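You operate a simulated robot arm through the tools that you are given. There is no shell and no other tool.

Carry out the task below with a simulated robot arm. There is one attempt and no reset: what you move stays moved.

## Task
Swap the M guide block on the track for the L one.
Fine: pull the green pin up first, stand the old block in the well that is empty now, then push the pin down on the new one. Set down upright: what you pick out.

Only the result counts: the job must be done as asked and must still hold three seconds after the hand-in. Knocking over, shifting, dropping, spilling or breaking anything else fails it.

## Robot
A 6-joint arm with a two-finger parallel gripper, fixed in place. Base frame: the origin is on the floor under the middle of its stand, x ahead of it, y to its left, z up; the work surface is at about z = 0.86. Units: m, degrees, N and s.
With the tool pointing down near the work surface it reaches from about 0.36 to 0.76 m from the base axis. Its first joint turns from -66.0 to 66.0 degrees. Payload 2.45 kg.
Tool frame: the origin (TCP) lies between the finger pads and is the grasp point; the fingertips stand 0.024 m ahead of it; z points along the fingers, y is the line along which they close. The gripper opens to 0.068 m. The fingers are 0.017 m wide and 0.01 m thick; the gripper's body (0.04 by 0.07 m) begins 0.041 m behind the TCP.
Orientation is told as [roll, pitch, yaw] about the base's x, y, z axes, in that order, counted from this pose: with the fingers straight down and closing along the base's y, the tool's x points along the base's -x, its y along +y and its z along -z.

## Interface
- The arm moves only by the tool nudge_tool. Its argument "targets" is a list of rows, each a list of 7 numbers: the opening in per cent of the stroke, from 0 (shut) to 100 (fully open), then the shift along the base's x, y, z in units of 30 mm (1.0 is 30 mm), then the turn, a rotation vector about the base's x, y, z in units of 4 degrees (1.0 is 4 degrees). In form: [[jaw, x, y, z, wx, wy, wz], ...]. A call has 1 to 20 rows; each row shifts and turns the commanded pose from where the row before left it. A call with a number of a shift or a turn outside -1 to 1 is refused whole. Rows are played at 5 a second. More than 0.05 m and 8.6 degrees between two rows, or a gripper value outside its range, and nothing of the call is played. Where a pose cannot be reached the arm comes as near as it can. A force on the tool above 70 N (or 10 N above the force at the start of the call, whichever is more), or a blocked arm, ends the call early, and 0.2 s more pass. Each finger travels about 0.108 m/s and halts on what it meets, pressing with about 21 N; the grip force reading is that of the motor and also rises with nothing between the fingers. The clock runs only during rows and for 0.2 s after the last one: add rows that do not move to give the fingers time. The reply holds the time, the measured pose of the TCP, the force on the tool along the base axes, the opening and the grip force, in the units named above and with some noise, with the torque about the TCP (base axes, N m) and any sound that the robot's microphone picked up, and new pictures: "views" is both (left out), scene, wrist or none.
- Cameras (640 x 400 px; columns grow to the right, rows downward): "scene" is fixed at [0.1554, 0.4073, 1.4634]; the picture's right is [-0.83, -0.55, 0.00], its down [-0.31, 0.47, -0.82] and it looks along [0.45, -0.69, -0.57] (base axes); focal length 358 px, centre (320, 200). "wrist" rides on the gripper at [0.084, 0.011, -0.075] in the tool frame; the picture's right is [-0.13, 0.99, 0.00], its down [-0.60, -0.08, -0.79] and it looks along [-0.79, -0.10, 0.61] (tool axes); focal length 251 px, centre (320, 200).
- pixel_to_xyz(camera, pixels): there is no depth. For up to 12 entries [column, row, z] of the newest picture of that camera ("zoom" is the newest enlarged one), the place [x, y] in the base frame at which the ray of that pixel passes the height z, good to about 0.002 m. It takes no simulated time.
- enlarge(camera, box): a new picture of the part [left, top, right, bottom] of that camera's present view, enlarged. It takes no simulated time.
- job_done(): hands the job in; it is judged then, once.

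Unless the task says otherwise, let go and move clear before handing in.

The tools are called after ">>>" as name(argument=value, ...) on one line, values as JSON. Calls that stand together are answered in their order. nudge_tool: Moves the arm, as the interface text tells. Its arguments: {"type":"object","properties":{"targets":{"type":"array","items":{"type":"array","items":{"type":"number"}}},"views":{"type":"string","enum":["both","scene","wrist","none"]}},"required":["targets"]} The other tools are called the same way: pixel_to_xyz (camera, pixels) gives the place at which the rays of pixels pass given heights; enlarge (camera, box) takes an enlarged picture of a part of a camera's view; job_done () hands the job in.

At the start:

```text
time: 0.0
tcp_pos: [0.413, -0.1399, 1.1374]
tool_rot: [0.0, 0.0, 0.0]
wrist_force: [0.3, -0.9, 0.2]
ft_torque: [-0.02, -0.05, 0.02]
opening: 0.0679
finger_force: 0.0
```

scene: 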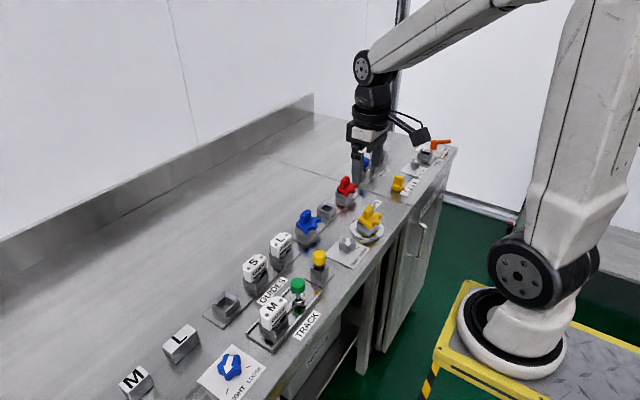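
wrist: 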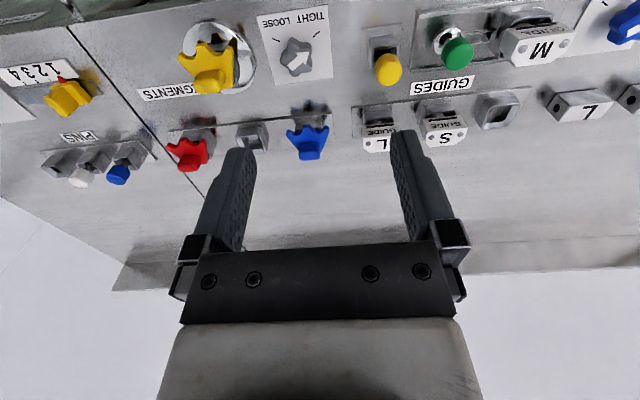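

The scene picture shows the track with an M block (about 272,315), a green pin (298,290), and guide wells with S (255,268), L (280,244) and an empty well (225,305). I will enlarge these parts before moving.

>>> enlarge(camera="scene", box=[190, 220, 350, 360])

>>> enlarge(camera="wrist", box=[340, 0, 640, 180])

```text
2.86 times, centred on (270, 290) of scene
```

zoom: 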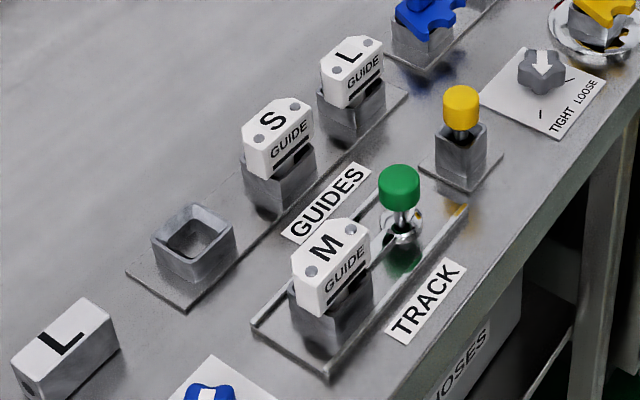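

```text
2.13 times, centred on (490, 90) of wrist
```

zoom: 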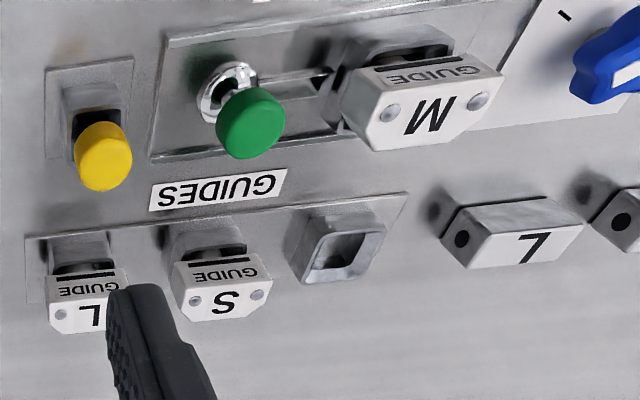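

The zooms show that the guide blocks are white caps labelled "GUIDE" standing on grey bodies, and that the lying L/M blocks are something else. I will measure the key places next.

>>> pixel_to_xyz(camera="scene", pixels=[[210.5, 303.3, 0.89], [226, 291, 0.89], [241.5, 302.5, 0.89], [225.6, 312, 0.89], [223, 328, 0.86], [202, 315, 0.86], [298, 282, 0.93], [298, 282, 0.95], [298, 302, 0.88], [298, 302, 0.86], [272, 312, 0.93], [280, 240, 0.93]])

>>> pixel_to_xyz(camera="wrist", pixels=[[457, 52, 0.93], [457, 52, 0.95], [446, 40, 0.88], [446, 40, 0.86], [540, 55, 0.93], [540, 55, 0.95], [376, 143, 0.93], [376, 143, 0.95], [445, 138, 0.93], [445, 138, 0.95], [497, 115, 0.89], [497, 115, 0.88]])

```text
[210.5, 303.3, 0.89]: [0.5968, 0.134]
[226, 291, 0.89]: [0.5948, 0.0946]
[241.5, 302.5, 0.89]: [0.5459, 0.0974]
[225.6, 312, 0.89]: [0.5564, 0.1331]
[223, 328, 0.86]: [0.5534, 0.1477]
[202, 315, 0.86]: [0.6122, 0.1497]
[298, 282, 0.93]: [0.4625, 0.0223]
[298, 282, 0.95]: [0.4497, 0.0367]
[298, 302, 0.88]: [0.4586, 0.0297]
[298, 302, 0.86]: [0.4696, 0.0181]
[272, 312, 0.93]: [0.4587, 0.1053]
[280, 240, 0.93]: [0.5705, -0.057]
```

```text
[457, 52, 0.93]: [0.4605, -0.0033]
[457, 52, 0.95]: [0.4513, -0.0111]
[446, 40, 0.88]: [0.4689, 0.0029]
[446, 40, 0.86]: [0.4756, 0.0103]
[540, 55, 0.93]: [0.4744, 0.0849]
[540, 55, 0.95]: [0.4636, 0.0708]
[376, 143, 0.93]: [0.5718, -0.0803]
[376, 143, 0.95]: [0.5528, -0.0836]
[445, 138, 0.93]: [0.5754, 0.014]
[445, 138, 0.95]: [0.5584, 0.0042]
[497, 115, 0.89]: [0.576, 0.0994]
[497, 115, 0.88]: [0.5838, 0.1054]
```

I have rough places, so now I will match the same features in both cameras to fix the heights.

>>> pixel_to_xyz(camera="scene", pixels=[[270.7, 306.5, 0.9], [270.7, 306.5, 0.94], [280.1, 240, 0.9], [280.1, 240, 0.94], [252.8, 262.3, 0.9], [252.8, 262.3, 0.94], [298.3, 279.5, 0.9], [298.3, 279.5, 0.94]])

>>> pixel_to_xyz(camera="wrist", pixels=[[539.2, 51.1, 0.9], [539.2, 51.1, 0.94], [383.1, 144.8, 0.9], [383.1, 144.8, 0.94], [444.1, 137.8, 0.9], [444.1, 137.8, 0.94], [458, 54, 0.9], [458, 54, 0.94]])

```text
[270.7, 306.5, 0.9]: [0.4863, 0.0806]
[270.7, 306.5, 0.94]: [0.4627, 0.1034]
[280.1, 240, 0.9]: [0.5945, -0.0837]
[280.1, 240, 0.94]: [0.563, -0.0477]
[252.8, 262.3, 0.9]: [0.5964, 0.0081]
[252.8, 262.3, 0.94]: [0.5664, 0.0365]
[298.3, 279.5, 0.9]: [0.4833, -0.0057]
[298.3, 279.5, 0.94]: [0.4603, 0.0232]
```

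```text
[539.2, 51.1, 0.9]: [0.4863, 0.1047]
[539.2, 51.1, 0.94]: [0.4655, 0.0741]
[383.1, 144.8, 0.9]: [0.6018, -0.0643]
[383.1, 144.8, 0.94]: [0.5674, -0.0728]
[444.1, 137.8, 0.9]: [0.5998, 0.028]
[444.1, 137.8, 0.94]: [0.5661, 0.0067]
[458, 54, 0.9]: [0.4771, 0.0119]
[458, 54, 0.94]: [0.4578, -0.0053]
```

From both cameras, the M cap top is about (0.476, 0.091, 0.918), the L guide cap (0.583, -0.068, 0.917) and the green pin top (0.472, 0.006, 0.915). I will move the wrist camera across, staying high, to see these more closely.

>>> nudge_tool(targets=[[100, 0, 0.9, -0.5, 0, 0, 0], [100, 0, 0.9, -0.5, 0, 0, 0], [100, 0, 0.9, -0.5, 0, 0, 0], [100, 0, 0.9, -0.5, 0, 0, 0], [100, 0, 0.9, -0.5, 0, 0, 0], [100, 0, 0.6, -0.5, 0, 0, 0], [100, 0, 0, 0, 0, 0, 0]])

```text
time: 1.6
tcp_pos: [0.4129, 0.0138, 1.0464]
tool_rot: [0.0, 0.1, 0.0]
wrist_force: [-0.5, -0.5, -0.6]
ft_torque: [-0.01, -0.03, 0.04]
opening: 0.0683
finger_force: 0.0
```

scene: 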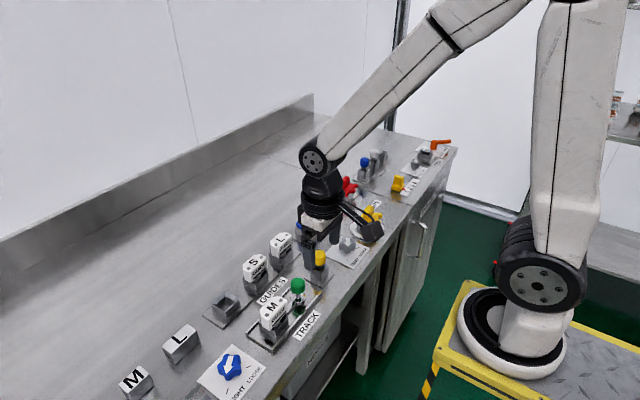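
wrist: 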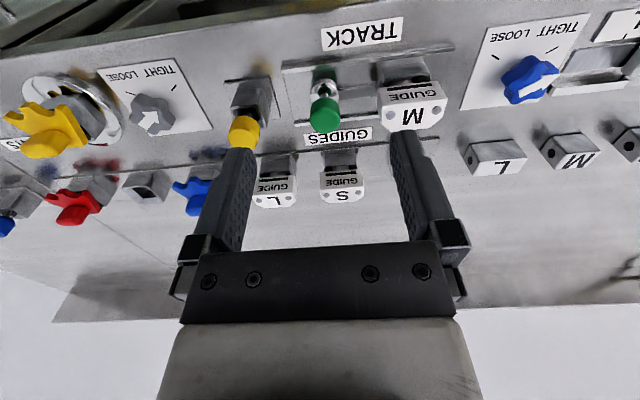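

The wrist view now shows the pin (324,110), the M block (410,105) and the S and L guides (342,185) and (275,190). I will enlarge the pin and the blocks.

>>> enlarge(camera="wrist", box=[270, 20, 470, 145])

>>> enlarge(camera="wrist", box=[230, 120, 400, 226])

>>> enlarge(camera="scene", box=[235, 270, 331, 330])

>>> enlarge(camera="scene", box=[195, 225, 307, 325])

```text
3.20 times, centred on (370, 82) of wrist
```

zoom: 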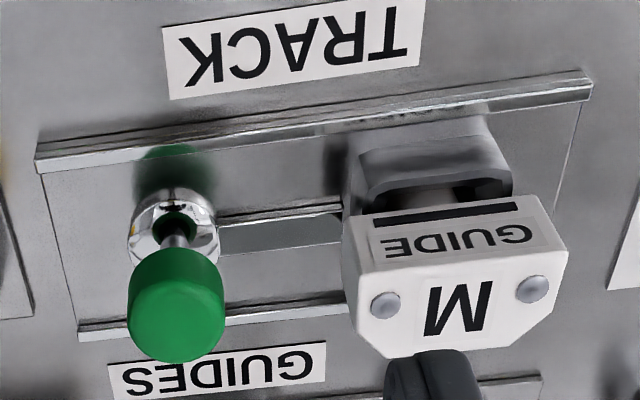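

```text
3.76 times, centred on (315, 173) of wrist
```

zoom: 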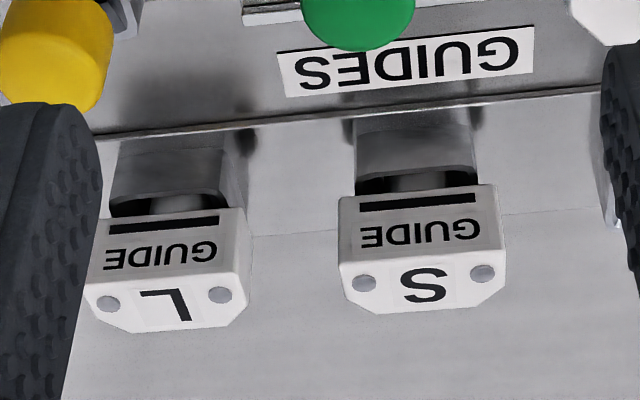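

```text
6.67 times, centred on (283, 300) of scene
```

zoom: 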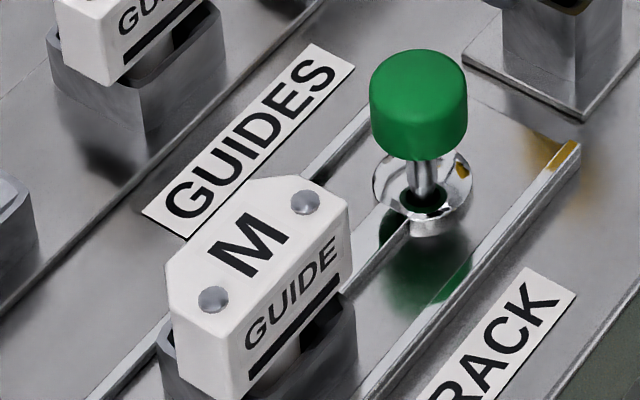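

```text
4.00 times, centred on (251, 275) of scene
```

zoom: 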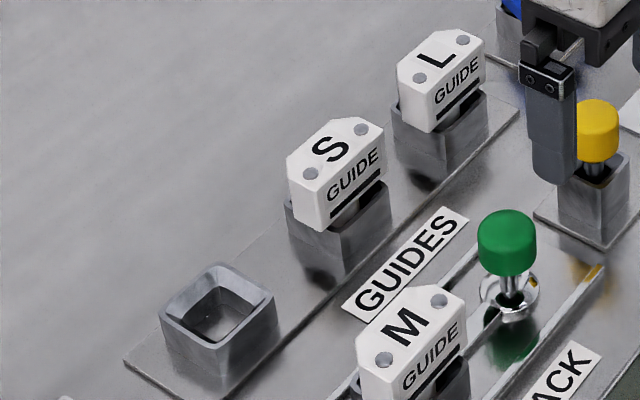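

The guide blocks have a hexagonal cap with its chamfers towards +x and the GUIDE face towards -x, on a shank that goes into the well. I will measure the cap corners and the pin's parts.

>>> pixel_to_xyz(camera="scene", pixels=[[269.2, 323.25, 0.917], [287.5, 301.2, 0.917], [260.5, 318, 0.917], [279.7, 296.25, 0.917], [260.05, 309.75, 0.917], [274.3, 296.7, 0.917], [338.5, 208, 0.86], [338.5, 208, 0.88]])

>>> pixel_to_xyz(camera="wrist", pixels=[[382, 98, 0.917], [447.5, 97.5, 0.917], [390, 130, 0.917], [436, 126, 0.917], [307, 115, 0.91], [340.5, 115, 0.91], [324, 126, 0.915], [324, 86, 0.87]])

```text
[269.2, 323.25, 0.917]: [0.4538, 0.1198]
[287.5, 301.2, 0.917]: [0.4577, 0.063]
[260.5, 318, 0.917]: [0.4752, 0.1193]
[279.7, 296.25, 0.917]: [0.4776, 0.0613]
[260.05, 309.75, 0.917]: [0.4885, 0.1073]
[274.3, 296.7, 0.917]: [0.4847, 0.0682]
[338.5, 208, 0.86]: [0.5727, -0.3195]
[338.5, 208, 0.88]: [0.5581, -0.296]
```

```text
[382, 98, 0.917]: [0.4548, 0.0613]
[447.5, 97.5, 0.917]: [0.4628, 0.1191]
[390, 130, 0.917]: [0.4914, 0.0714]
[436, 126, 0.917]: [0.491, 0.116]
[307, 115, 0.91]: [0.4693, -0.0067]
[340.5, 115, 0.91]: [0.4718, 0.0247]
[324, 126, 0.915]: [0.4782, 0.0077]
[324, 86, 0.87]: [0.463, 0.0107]
```

The M cap measures about 32 mm in x and 57 mm in y, so gripping across x is the roomier choice. I will turn the tool 90° at a safe height and centre it over the pin.

>>> nudge_tool(targets=[[100, 0.1, 0, 0, 0, 0, 1], [100, 0.1, 0, 0, 0, 0, 1], [100, 0.1, 0, 0, 0, 0, 1], [100, 0.1, 0, 0, 0, 0, 1], [100, 0.1, 0, 0, 0, 0, 1], [100, 0.1, 0, 0, 0, 0, 1], [100, 0.1, 0, 0, 0, 0, 1], [100, 0.1, 0, 0, 0, 0, 1], [100, 0.1, 0, 0, 0, 0, 1], [100, 0.1, 0, 0, 0, 0, 1], [100, 0.1, 0, 0, 0, 0, 1], [100, 0.1, 0, 0, 0, 0, 1], [100, 0.1, 0, 0, 0, 0, 1], [100, 0.1, 0, 0, 0, 0, 1], [100, 0.1, 0, 0, 0, 0, 1], [100, 0.1, 0, 0, 0, 0, 1], [100, 0.1, 0, 0, 0, 0, 1], [100, 0.1, 0, 0, 0, 0, 1], [100, 0.1, 0, 0, 0, 0, 1], [100, 0.1, 0, 0, 0, 0, 1]], views="none")

>>> nudge_tool(targets=[[100, 0, 0, 0, 0, 0, 1], [100, 0, 0, 0, 0, 0, 1], [100, 0, 0, 0, 0, 0, 0.5], [100, 0, 0, 0, 0, 0, 0]])

```text
time: 5.8
tcp_pos: [0.4726, 0.0123, 1.048]
tool_rot: [0.0, 0.1, 80.1]
wrist_force: [0.9, -1.0, 0.1]
ft_torque: [-0.01, 0.01, 0.0]
opening: 0.068
finger_force: 0.1
```

```text
time: 6.8
tcp_pos: [0.4718, 0.0121, 1.0477]
tool_rot: [0.0, 0.0, 89.9]
wrist_force: [0.8, 0.1, -0.5]
ft_torque: [0.03, -0.01, 0.03]
opening: 0.0678
finger_force: 0.2
```

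scene: 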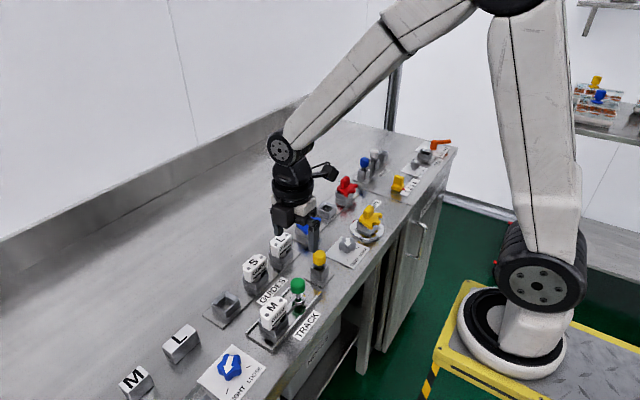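
wrist: 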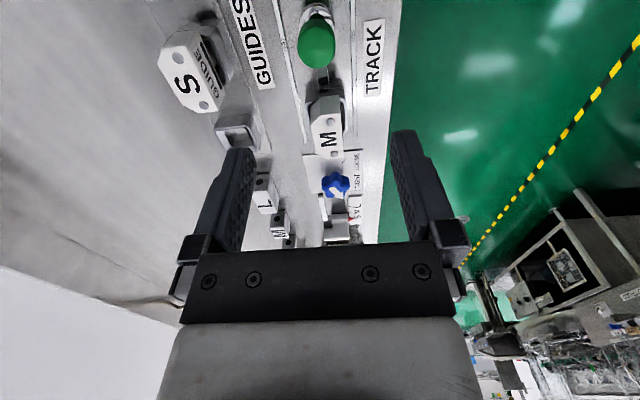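

The tool is turned to 89.9°, and the wrist view shows the knob at (317,42), nearly straight below the camera. I will enlarge it to find the pin axis.

>>> enlarge(camera="wrist", box=[240, 0, 400, 100])

>>> enlarge(camera="wrist", box=[240, 70, 400, 170])

```text
4.00 times, centred on (320, 50) of wrist
```

zoom: 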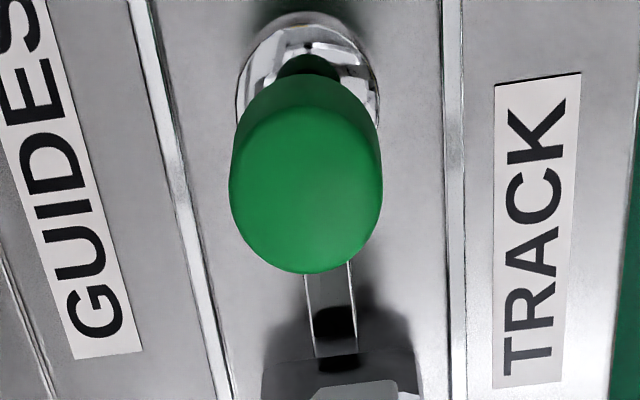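

```text
4.00 times, centred on (320, 120) of wrist
```

zoom: 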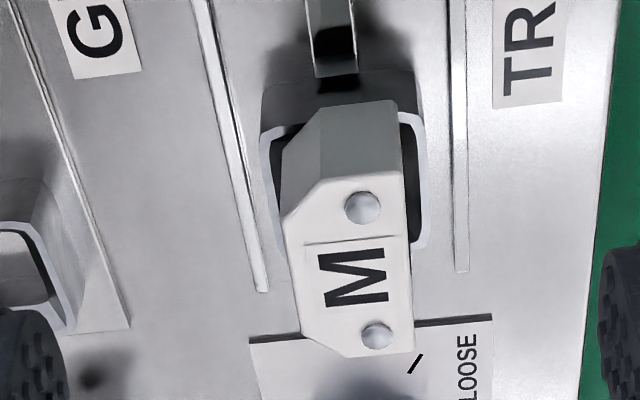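

The knob's top ellipse is centred near wrist (316.5,47.5), and the M cap's corners are clear. I will convert these to positions.

>>> pixel_to_xyz(camera="wrist", pixels=[[316.5, 47.5, 0.915], [297.25, 47, 0.915], [335.75, 47, 0.915], [316.5, 68.5, 0.915], [317, 16, 0.865], [317.75, 114.5, 0.917], [340, 113, 0.917], [343.25, 158, 0.917], [326.25, 159.25, 0.917], [311.5, 123.75, 0.917], [315.75, 152.5, 0.917]])

>>> enlarge(camera="wrist", box=[140, 0, 300, 150])

```text
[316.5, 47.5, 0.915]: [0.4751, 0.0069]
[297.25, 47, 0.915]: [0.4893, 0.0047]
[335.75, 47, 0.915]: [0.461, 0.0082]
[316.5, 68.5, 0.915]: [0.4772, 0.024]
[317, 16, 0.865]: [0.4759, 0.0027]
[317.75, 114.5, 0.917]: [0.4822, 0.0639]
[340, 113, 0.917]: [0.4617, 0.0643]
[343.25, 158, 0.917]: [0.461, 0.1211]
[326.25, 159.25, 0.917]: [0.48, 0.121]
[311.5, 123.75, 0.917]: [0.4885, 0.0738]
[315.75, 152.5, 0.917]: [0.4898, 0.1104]
```

```text
2.67 times, centred on (220, 75) of wrist
```

zoom: 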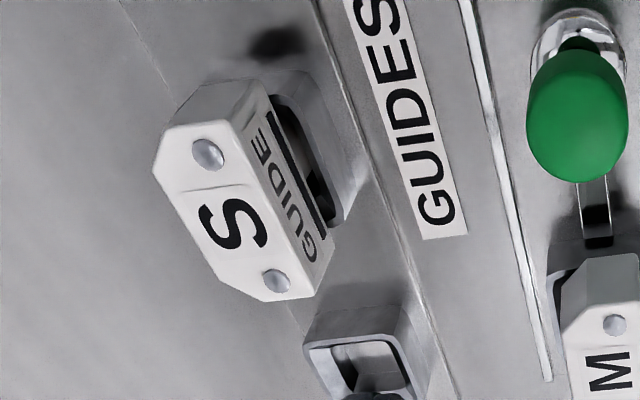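

The knob is about 28 mm across at (0.475, 0.007), and the track axis is x≈0.475 with the M cap centre at y≈0.0925. I will line up over the pin and go down part of the way, to z≈0.957.

>>> nudge_tool(targets=[[100, 0.1, -0.17, -0.5, 0, 0, 0], [100, 0, 0, -0.8, 0, 0, 0], [100, 0, 0, -0.8, 0, 0, 0], [100, 0, 0, -0.8, 0, 0, 0], [100, 0, 0, 0, 0, 0, 0], [100, 0, 0, 0, 0, 0, 0]])

>>> enlarge(camera="scene", box=[235, 225, 363, 325])

```text
time: 8.2
tcp_pos: [0.4752, 0.0075, 0.96]
tool_rot: [0.0, 0.0, 90.0]
wrist_force: [0.5, -0.6, -0.4]
ft_torque: [-0.02, 0.04, -0.01]
opening: 0.0683
finger_force: 0.1
```

scene: 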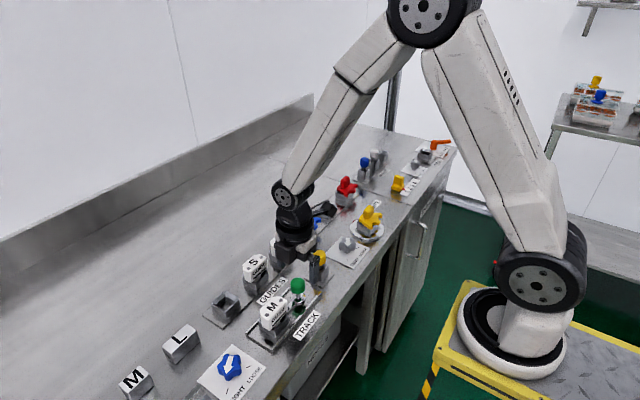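
wrist: 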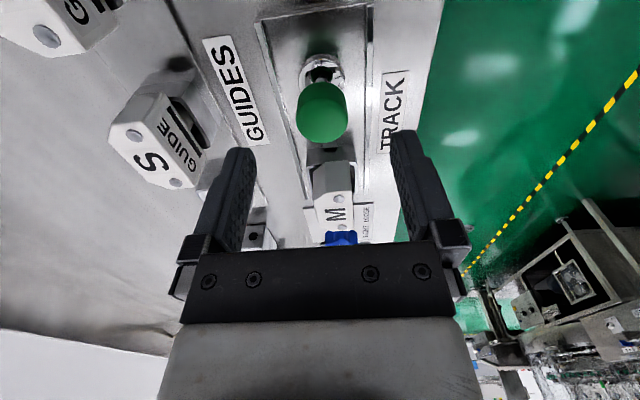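

```text
4.00 times, centred on (299, 275) of scene
```

zoom: 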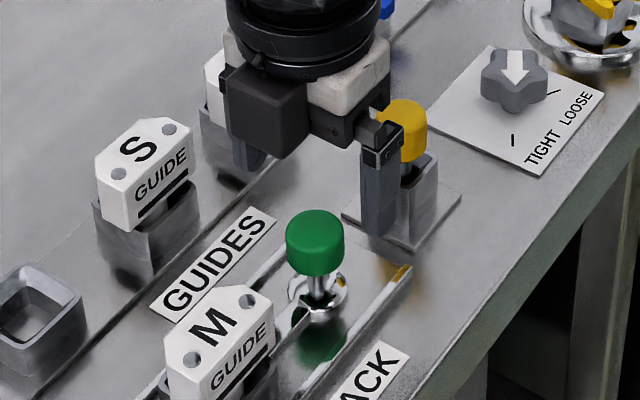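

The tool is at (0.475, 0.0075, 0.960), and in the wrist view the knob (322,112) lies between the fingers. I will recheck its position and height from here.

>>> enlarge(camera="wrist", box=[240, 30, 400, 150])

>>> pixel_to_xyz(camera="wrist", pixels=[[322, 118, 0.915], [296, 118, 0.915], [348, 118, 0.915], [322, 142, 0.915], [322, 80, 0.89], [322, 75, 0.865]])

>>> pixel_to_xyz(camera="scene", pixels=[[298.3, 279.5, 0.91], [298.3, 279.5, 0.92], [298.4, 301, 0.87], [298.4, 301, 0.86]])

```text
3.33 times, centred on (320, 90) of wrist
```

zoom: 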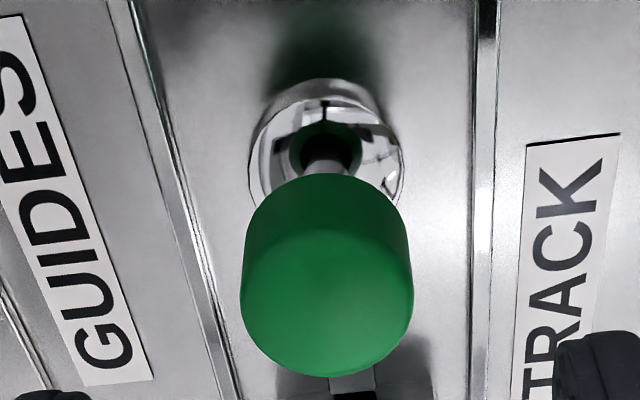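

```text
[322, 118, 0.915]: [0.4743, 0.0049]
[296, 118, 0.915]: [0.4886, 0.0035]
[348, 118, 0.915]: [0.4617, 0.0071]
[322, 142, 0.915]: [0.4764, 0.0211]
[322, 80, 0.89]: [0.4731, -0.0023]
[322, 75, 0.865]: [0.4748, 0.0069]
```

```text
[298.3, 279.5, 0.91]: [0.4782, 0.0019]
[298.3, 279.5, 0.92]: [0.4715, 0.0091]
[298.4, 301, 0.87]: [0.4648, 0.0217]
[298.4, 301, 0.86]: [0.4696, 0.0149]
```

The pin axis is at (0.4747, 0.0065), so the fingers straddle it well. I will go down to z≈0.905, where the tips reach 0.881, above the collar, and check before closing.

>>> nudge_tool(targets=[[100, 0, -0.03, -0.5, 0, 0, 0], [100, 0, 0, -0.5, 0, 0, 0], [100, 0, 0, -0.5, 0, 0, 0], [100, 0, 0, -0.33, 0, 0, 0], [100, 0, 0, 0, 0, 0, 0]])

>>> enlarge(camera="scene", box=[235, 225, 363, 325])

>>> enlarge(camera="wrist", box=[200, 60, 440, 210])

```text
time: 9.4
tcp_pos: [0.4757, 0.0074, 0.9056]
tool_rot: [-0.1, 0.0, 89.9]
wrist_force: [-0.6, 0.2, 0.0]
ft_torque: [-0.03, -0.01, 0.03]
opening: 0.0681
finger_force: 0.1
```

scene: 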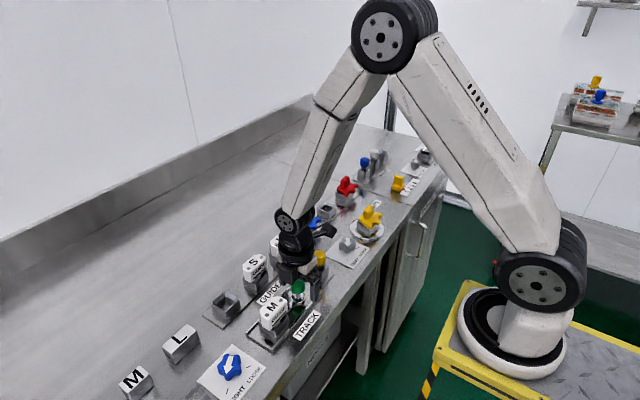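
wrist: 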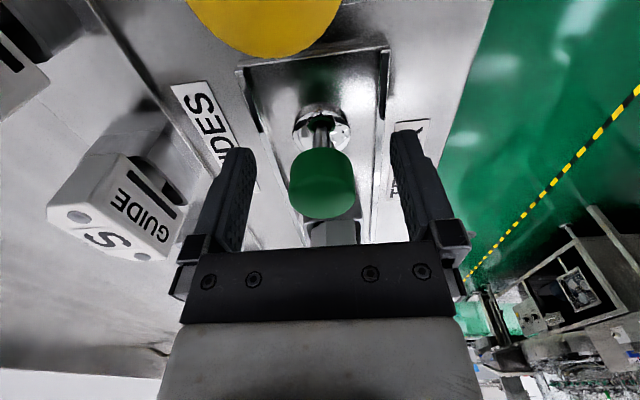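

```text
4.00 times, centred on (299, 275) of scene
```

zoom: 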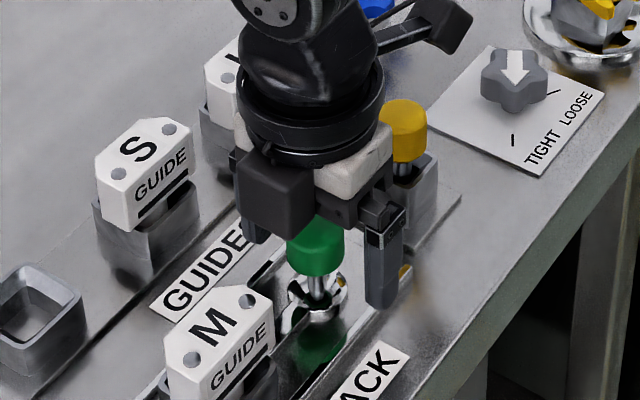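

```text
2.67 times, centred on (320, 135) of wrist
```

zoom: 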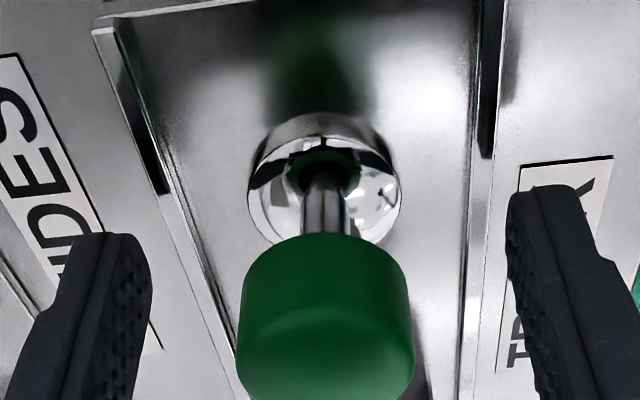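

The force is near zero and the knob sits between the pads. I will close on it.

>>> nudge_tool(targets=[[0, 0, 0, 0, 0, 0, 0], [0, 0, 0, 0, 0, 0, 0], [0, 0, 0, 0, 0, 0, 0], [0, 0, 0, 0, 0, 0, 0]], views="scene")

```text
time: 10.4
tcp_pos: [0.4753, 0.0062, 0.906]
tool_rot: [0.1, 0.0, 90.0]
wrist_force: [-2.9, 1.0, -0.3]
ft_torque: [-0.01, 0.04, 0.01]
opening: 0.0294
finger_force: 43.9
```

scene: 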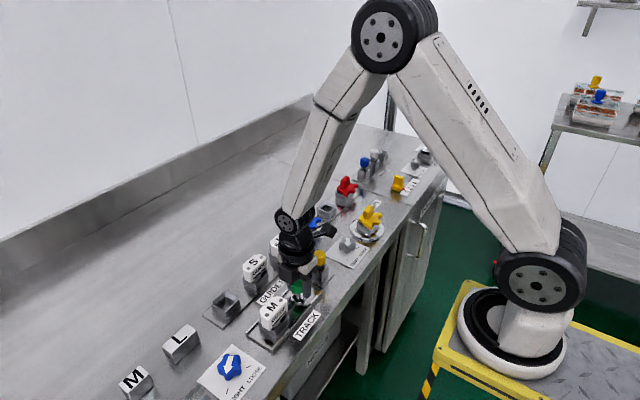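

The gripper holds the knob at a 29.4 mm opening. I will pull up in small steps and watch the force and any sound.

>>> nudge_tool(targets=[[0, 0, 0, 0.1, 0, 0, 0], [0, 0, 0, 0.1, 0, 0, 0]], views="none")

```text
time: 11.0
tcp_pos: [0.4749, 0.0065, 0.9115]
tool_rot: [0.1, 0.0, 90.0]
wrist_force: [-4.8, 6.7, -1.8]
ft_torque: [0.18, -0.09, -0.01]
opening: 0.0296
finger_force: 43.0
```

The tool rose 5.5 mm with little vertical force. I will look at whether the pin came up too.

>>> nudge_tool(targets=[[0, 0, 0, 0.1, 0, 0, 0]])

>>> enlarge(camera="scene", box=[251, 240, 347, 315])

>>> enlarge(camera="wrist", box=[200, 60, 440, 210])

```text
time: 11.4
tcp_pos: [0.4747, 0.0072, 0.9155]
tool_rot: [0.1, -0.1, 90.0]
wrist_force: [-7.2, 6.0, -2.1]
ft_torque: [0.32, -0.17, 0.05]
opening: 0.0296
finger_force: 43.0
```

scene: 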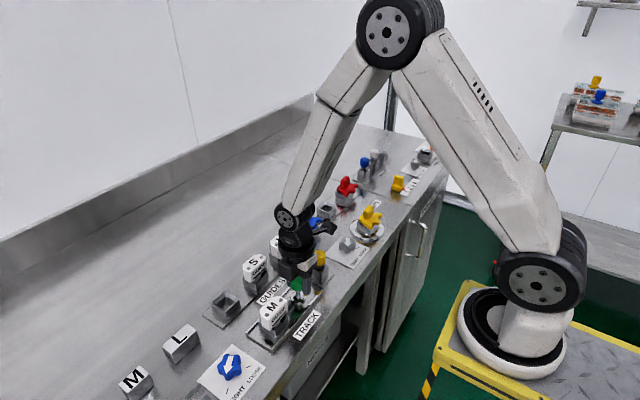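
wrist: 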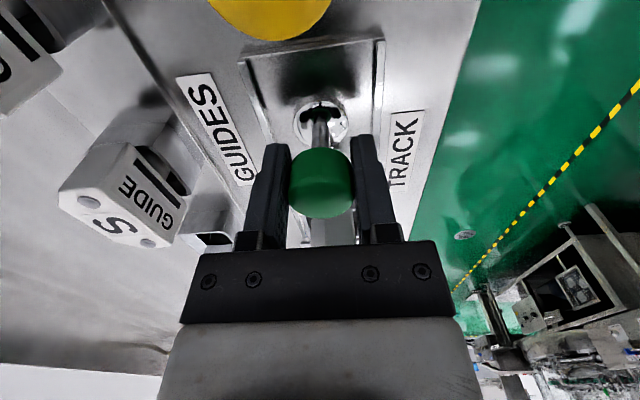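

```text
5.33 times, centred on (299, 278) of scene
```

zoom: 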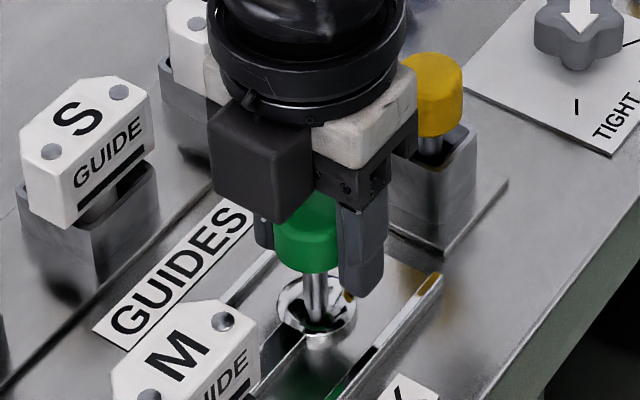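

```text
2.67 times, centred on (320, 135) of wrist
```

zoom: 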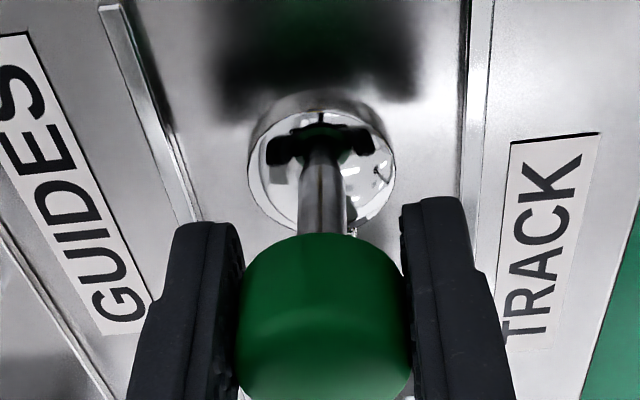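

The shaft now shows more length, so the pin is rising with the gripper. I will continue upward in small steps, easing the side load slightly.

>>> nudge_tool(targets=[[0, -0.03, 0.02, 0.1, 0, 0, 0], [0, 0, 0, 0.1, 0, 0, 0]], views="none")

```text
time: 12.0
tcp_pos: [0.4749, 0.0072, 0.9222]
tool_rot: [-0.1, 0.1, 90.0]
wrist_force: [-2.1, 7.5, -2.4]
ft_torque: [-0.23, 0.19, -0.06]
opening: 0.0295
finger_force: 43.0
```

>>> nudge_tool(targets=[[0, 0, 0.02, 0.1, 0, 0, 0], [0, 0, 0, 0.1, 0, 0, 0]], views="both")

>>> enlarge(camera="scene", box=[251, 240, 347, 315])

```text
time: 12.6
tcp_pos: [0.4746, 0.0063, 0.9268]
tool_rot: [0.1, -0.1, 89.9]
wrist_force: [8.5, -6.7, -30.8]
ft_torque: [-0.23, -0.15, -0.05]
opening: 0.0293
finger_force: 43.2
```

scene: 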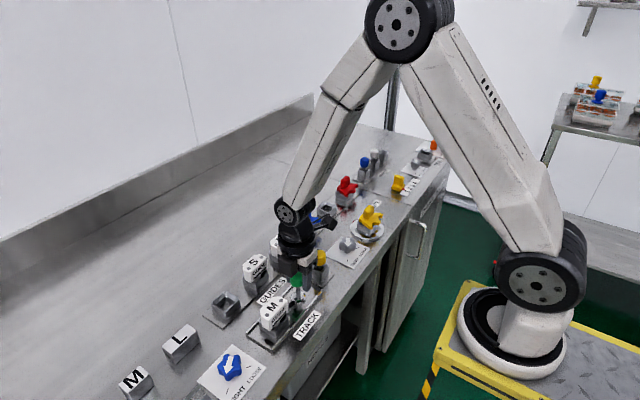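
wrist: 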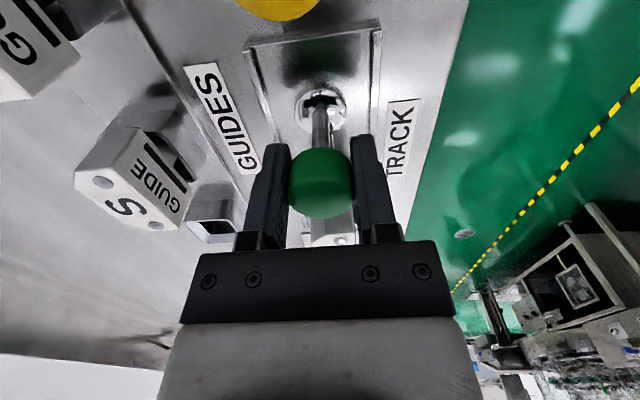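

```text
5.33 times, centred on (299, 278) of scene
```

zoom: 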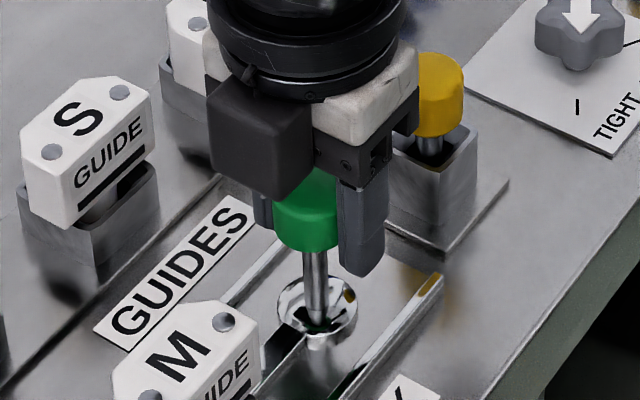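

The downward force jumped to -31 N at z≈0.927, so the pin has reached its upper stop after about 20 mm of travel. I will ease off slightly and open to see if it stays up.

>>> nudge_tool(targets=[[0, 0, 0, -0.05, 0, 0, 0], [0, 0, 0, 0, 0, 0, 0]], views="none")

>>> nudge_tool(targets=[[60, 0, 0, 0, 0, 0, 0], [100, 0, 0, 0, 0, 0, 0], [100, 0, 0, 0, 0, 0, 0]], views="both")

>>> enlarge(camera="scene", box=[251, 240, 347, 315])

```text
time: 13.2
tcp_pos: [0.4756, 0.0056, 0.9256]
tool_rot: [-0.1, -0.1, 90.1]
wrist_force: [6.5, -17.3, -13.1]
ft_torque: [-0.51, 0.13, -0.05]
opening: 0.0296
finger_force: 43.1
```

```text
time: 14.0
tcp_pos: [0.4746, 0.0072, 0.926]
tool_rot: [0.0, -0.1, 90.0]
wrist_force: [-1.1, 0.7, 0.2]
ft_torque: [0.01, -0.01, -0.02]
opening: 0.0683
finger_force: 0.0
```

scene: 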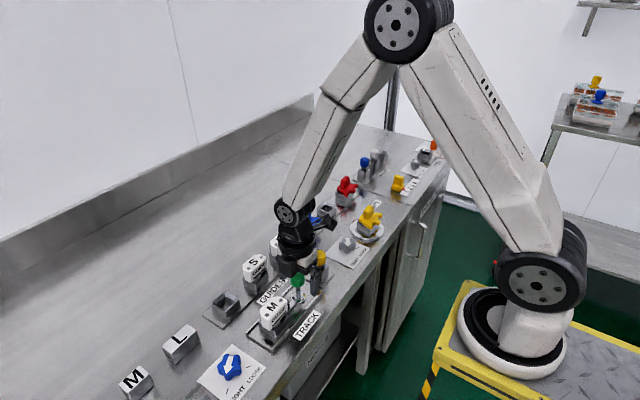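
wrist: 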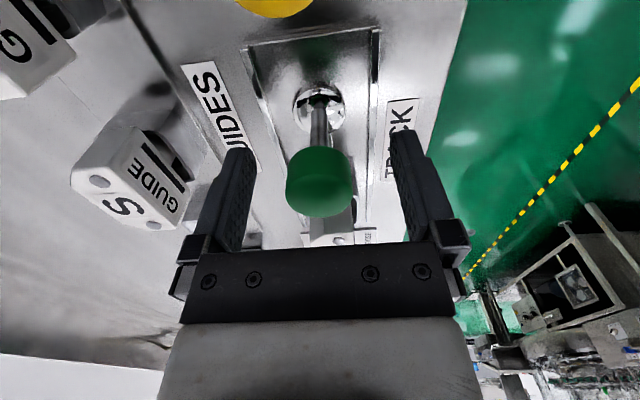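

```text
5.33 times, centred on (299, 278) of scene
```

zoom: 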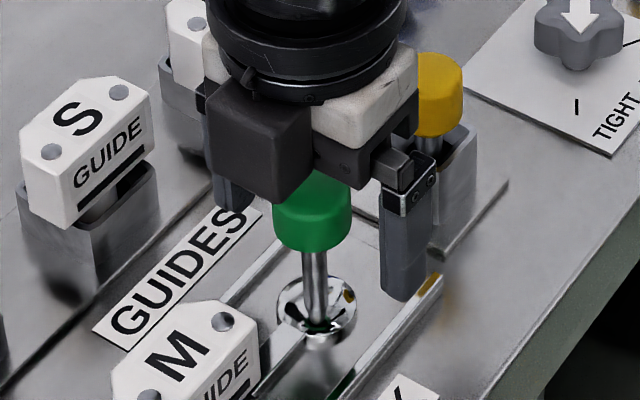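

The pin stays up after release (knob at about z 0.914–0.935). I will rise clear of it and move over the M block.

>>> nudge_tool(targets=[[100, 0, 0, 0.6, 0, 0, 0], [100, 0, 0, 0.8, 0, 0, 0], [100, 0, 0, 0.8, 0, 0, 0], [100, 0, 0.7, 0, 0, 0, 0], [100, 0, 0.7, 0, 0, 0, 0], [100, 0, 0.7, 0, 0, 0, 0], [100, 0, 0.7, 0, 0, 0, 0], [100, 0, 0, 0, 0, 0, 0], [100, 0, 0, 0, 0, 0, 0]], views="both")

>>> enlarge(camera="wrist", box=[200, 0, 440, 150])

>>> enlarge(camera="scene", box=[215, 240, 343, 340])

```text
time: 16.0
tcp_pos: [0.474, 0.0926, 0.9911]
tool_rot: [0.0, 0.1, 90.0]
wrist_force: [0.1, -0.5, -0.2]
ft_torque: [0.0, 0.04, -0.01]
opening: 0.0682
finger_force: 0.1
```

scene: 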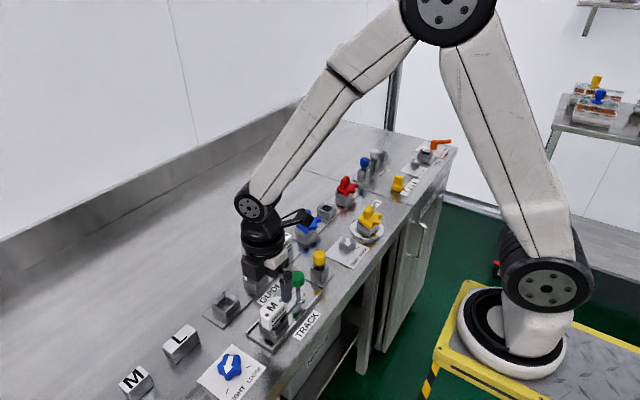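
wrist: 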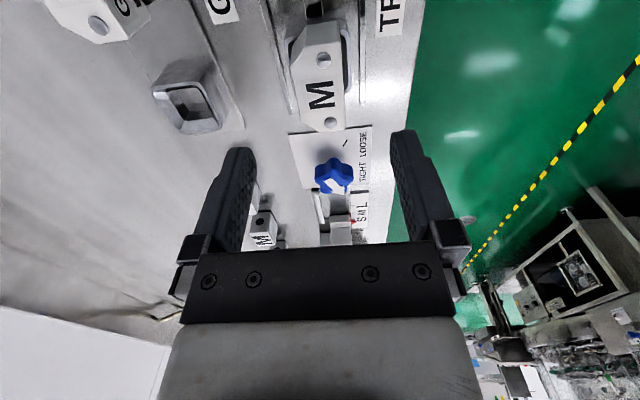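

```text
2.67 times, centred on (320, 75) of wrist
```

zoom: 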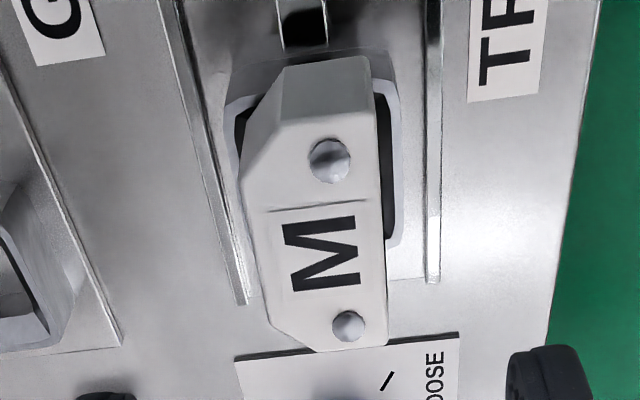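

```text
4.00 times, centred on (279, 290) of scene
```

zoom: 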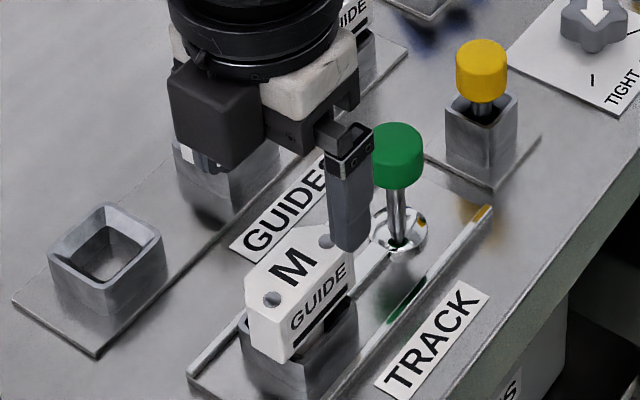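

The tool is above M at (0.474, 0.0926, 0.991), and the pin stands clear at a raised height. I will measure the M cap corners and the empty well rim from this closer picture.

>>> pixel_to_xyz(camera="wrist", pixels=[[305.75, 45.75, 0.919], [339.9, 43.1, 0.919], [290, 68.25, 0.919], [302, 120.75, 0.919], [319.25, 132, 0.919], [345.5, 128.6, 0.919]])

>>> enlarge(camera="wrist", box=[130, 40, 250, 150])

```text
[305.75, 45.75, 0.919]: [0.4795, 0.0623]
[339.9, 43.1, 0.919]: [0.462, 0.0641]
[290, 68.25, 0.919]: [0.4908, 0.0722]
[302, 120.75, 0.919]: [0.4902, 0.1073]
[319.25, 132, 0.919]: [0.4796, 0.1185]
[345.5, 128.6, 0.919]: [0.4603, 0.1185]
```

```text
3.64 times, centred on (190, 95) of wrist
```

zoom: 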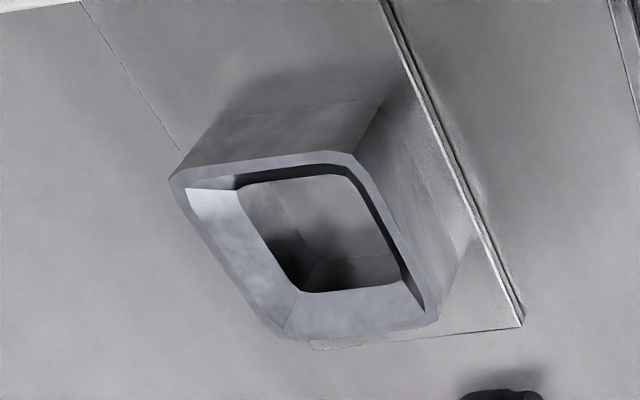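

M's cap spans x 0.461–0.4905 and y 0.063–0.1185, so its centre is about (0.4757, 0.091). I will fix the empty well's rim height from both cameras.

>>> pixel_to_xyz(camera="wrist", pixels=[[148.2, 88.95, 0.88], [197.7, 81.8, 0.88], [222.2, 127.5, 0.88], [177.6, 132.1, 0.88], [148.2, 88.95, 0.89], [197.7, 81.8, 0.89], [222.2, 127.5, 0.89], [177.6, 132.1, 0.89]])

>>> enlarge(camera="scene", box=[193, 280, 257, 330])

```text
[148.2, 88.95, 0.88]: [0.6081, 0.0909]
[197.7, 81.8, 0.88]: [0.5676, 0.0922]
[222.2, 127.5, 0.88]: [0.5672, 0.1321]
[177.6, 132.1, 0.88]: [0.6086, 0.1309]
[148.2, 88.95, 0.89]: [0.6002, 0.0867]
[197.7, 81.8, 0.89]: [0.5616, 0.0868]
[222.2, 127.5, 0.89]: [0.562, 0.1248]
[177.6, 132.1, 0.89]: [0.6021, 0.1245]
```

```text
8.00 times, centred on (225, 305) of scene
```

zoom: 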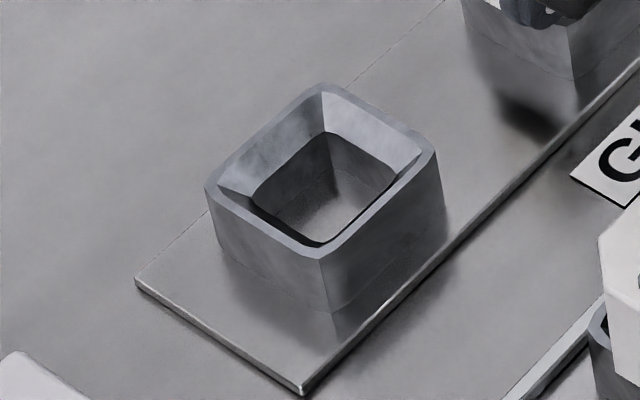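

The rim corners show clearly in this zoom, at (206,187), (322,85), (436,152) and (320,260). I will convert them at several heights.

>>> pixel_to_xyz(camera="zoom", pixels=[[206, 187, 0.88], [322, 85, 0.88], [436, 152, 0.88], [320, 260, 0.88], [206, 187, 0.89], [322, 85, 0.89], [436, 152, 0.89], [320, 260, 0.89], [330, 312, 0.862], [330, 312, 0.86], [302, 390, 0.86], [135, 280, 0.86]])

```text
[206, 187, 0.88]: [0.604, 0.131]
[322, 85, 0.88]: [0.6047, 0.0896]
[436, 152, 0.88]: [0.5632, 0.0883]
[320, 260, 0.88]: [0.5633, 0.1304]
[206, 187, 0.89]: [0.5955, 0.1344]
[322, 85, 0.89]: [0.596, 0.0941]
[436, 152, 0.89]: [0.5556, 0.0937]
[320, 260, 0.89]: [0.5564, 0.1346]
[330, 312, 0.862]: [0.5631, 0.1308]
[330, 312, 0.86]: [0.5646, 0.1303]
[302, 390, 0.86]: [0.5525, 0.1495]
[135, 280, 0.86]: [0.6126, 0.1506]
```

The rims stand at z≈0.881 with the empty well's centre near (0.5845, 0.110), and the caps' undersides are at about 0.8915. I will go down around the M cap, stopping first at z≈0.94 because the wrist camera passes over the raised pin.

>>> nudge_tool(targets=[[100, 0.05, -0.07, -0.6, 0, 0, 0], [100, 0, 0, -0.6, 0, 0, 0], [100, 0, 0, -0.5, 0, 0, 0], [100, 0, 0, 0, 0, 0, 0], [100, 0, 0, 0, 0, 0, 0]], views="both")

>>> enlarge(camera="scene", box=[215, 225, 343, 325])

```text
time: 17.2
tcp_pos: [0.4767, 0.0904, 0.9407]
tool_rot: [0.0, 0.0, 90.0]
wrist_force: [-0.4, 0.3, -0.8]
ft_torque: [-0.02, 0.03, -0.04]
opening: 0.068
finger_force: 0.1
```

scene: 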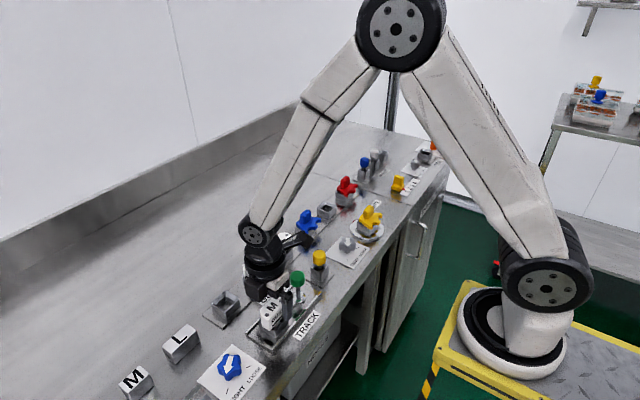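
wrist: 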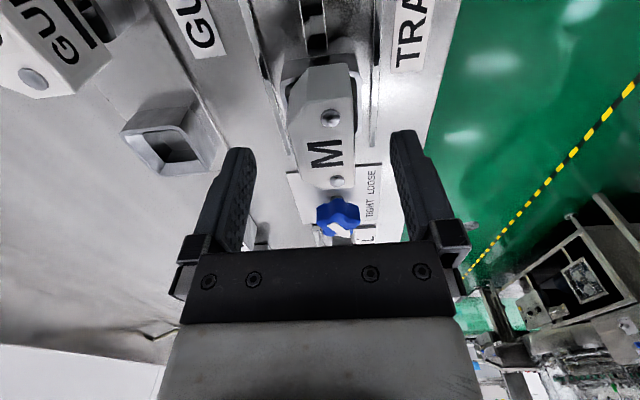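

```text
4.00 times, centred on (279, 275) of scene
```

zoom: 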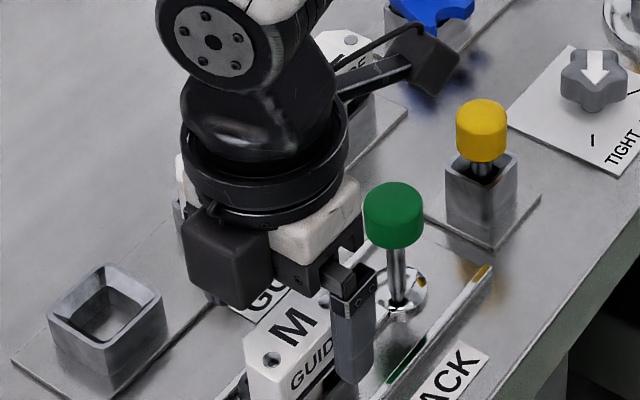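

The camera box stays well above the pin, and the M cap lies centred between the fingers. I will go down to z≈0.909 and close.

>>> nudge_tool(targets=[[100, -0.03, 0, -0.45, 0, 0, 0], [100, 0, 0, -0.4, 0, 0, 0], [100, 0, 0, -0.2, 0, 0, 0], [100, 0, 0, 0, 0, 0, 0]], views="both")

>>> enlarge(camera="wrist", box=[200, 80, 440, 230])

>>> enlarge(camera="scene", box=[215, 240, 343, 340])

```text
time: 18.2
tcp_pos: [0.4764, 0.0897, 0.9074]
tool_rot: [-0.1, 0.0, 90.0]
wrist_force: [0.6, -0.4, -0.3]
ft_torque: [0.01, -0.01, -0.01]
opening: 0.0681
finger_force: 0.0
```

scene: 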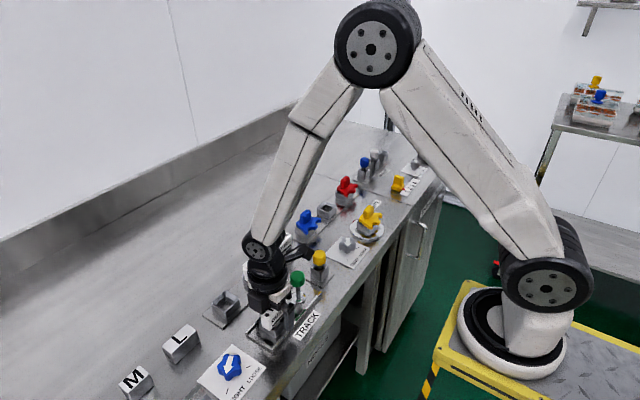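
wrist: 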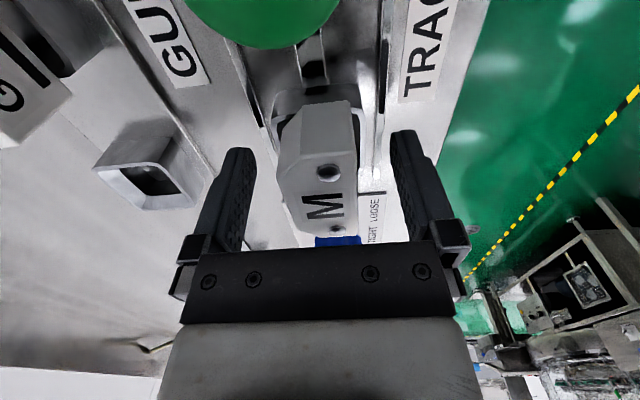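

```text
2.67 times, centred on (320, 155) of wrist
```

zoom: 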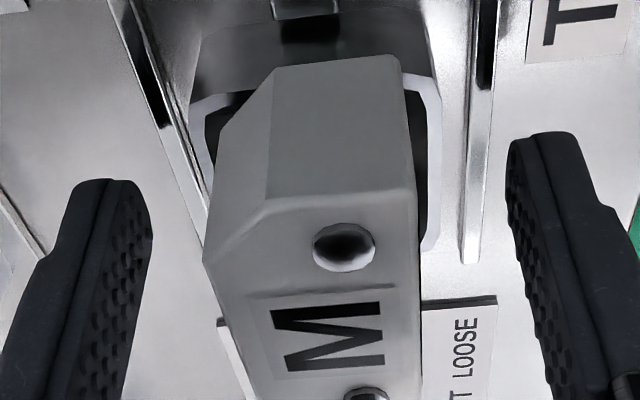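

```text
4.00 times, centred on (279, 290) of scene
```

zoom: 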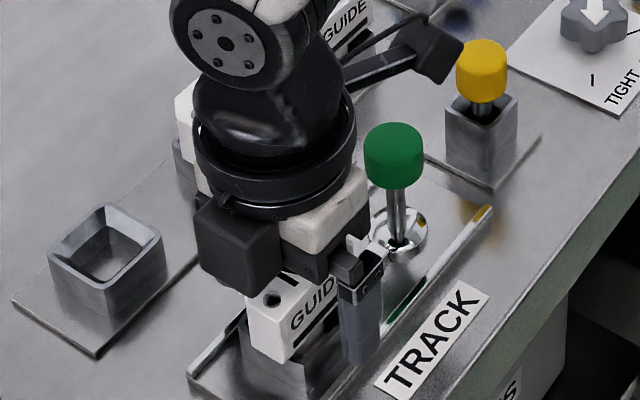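

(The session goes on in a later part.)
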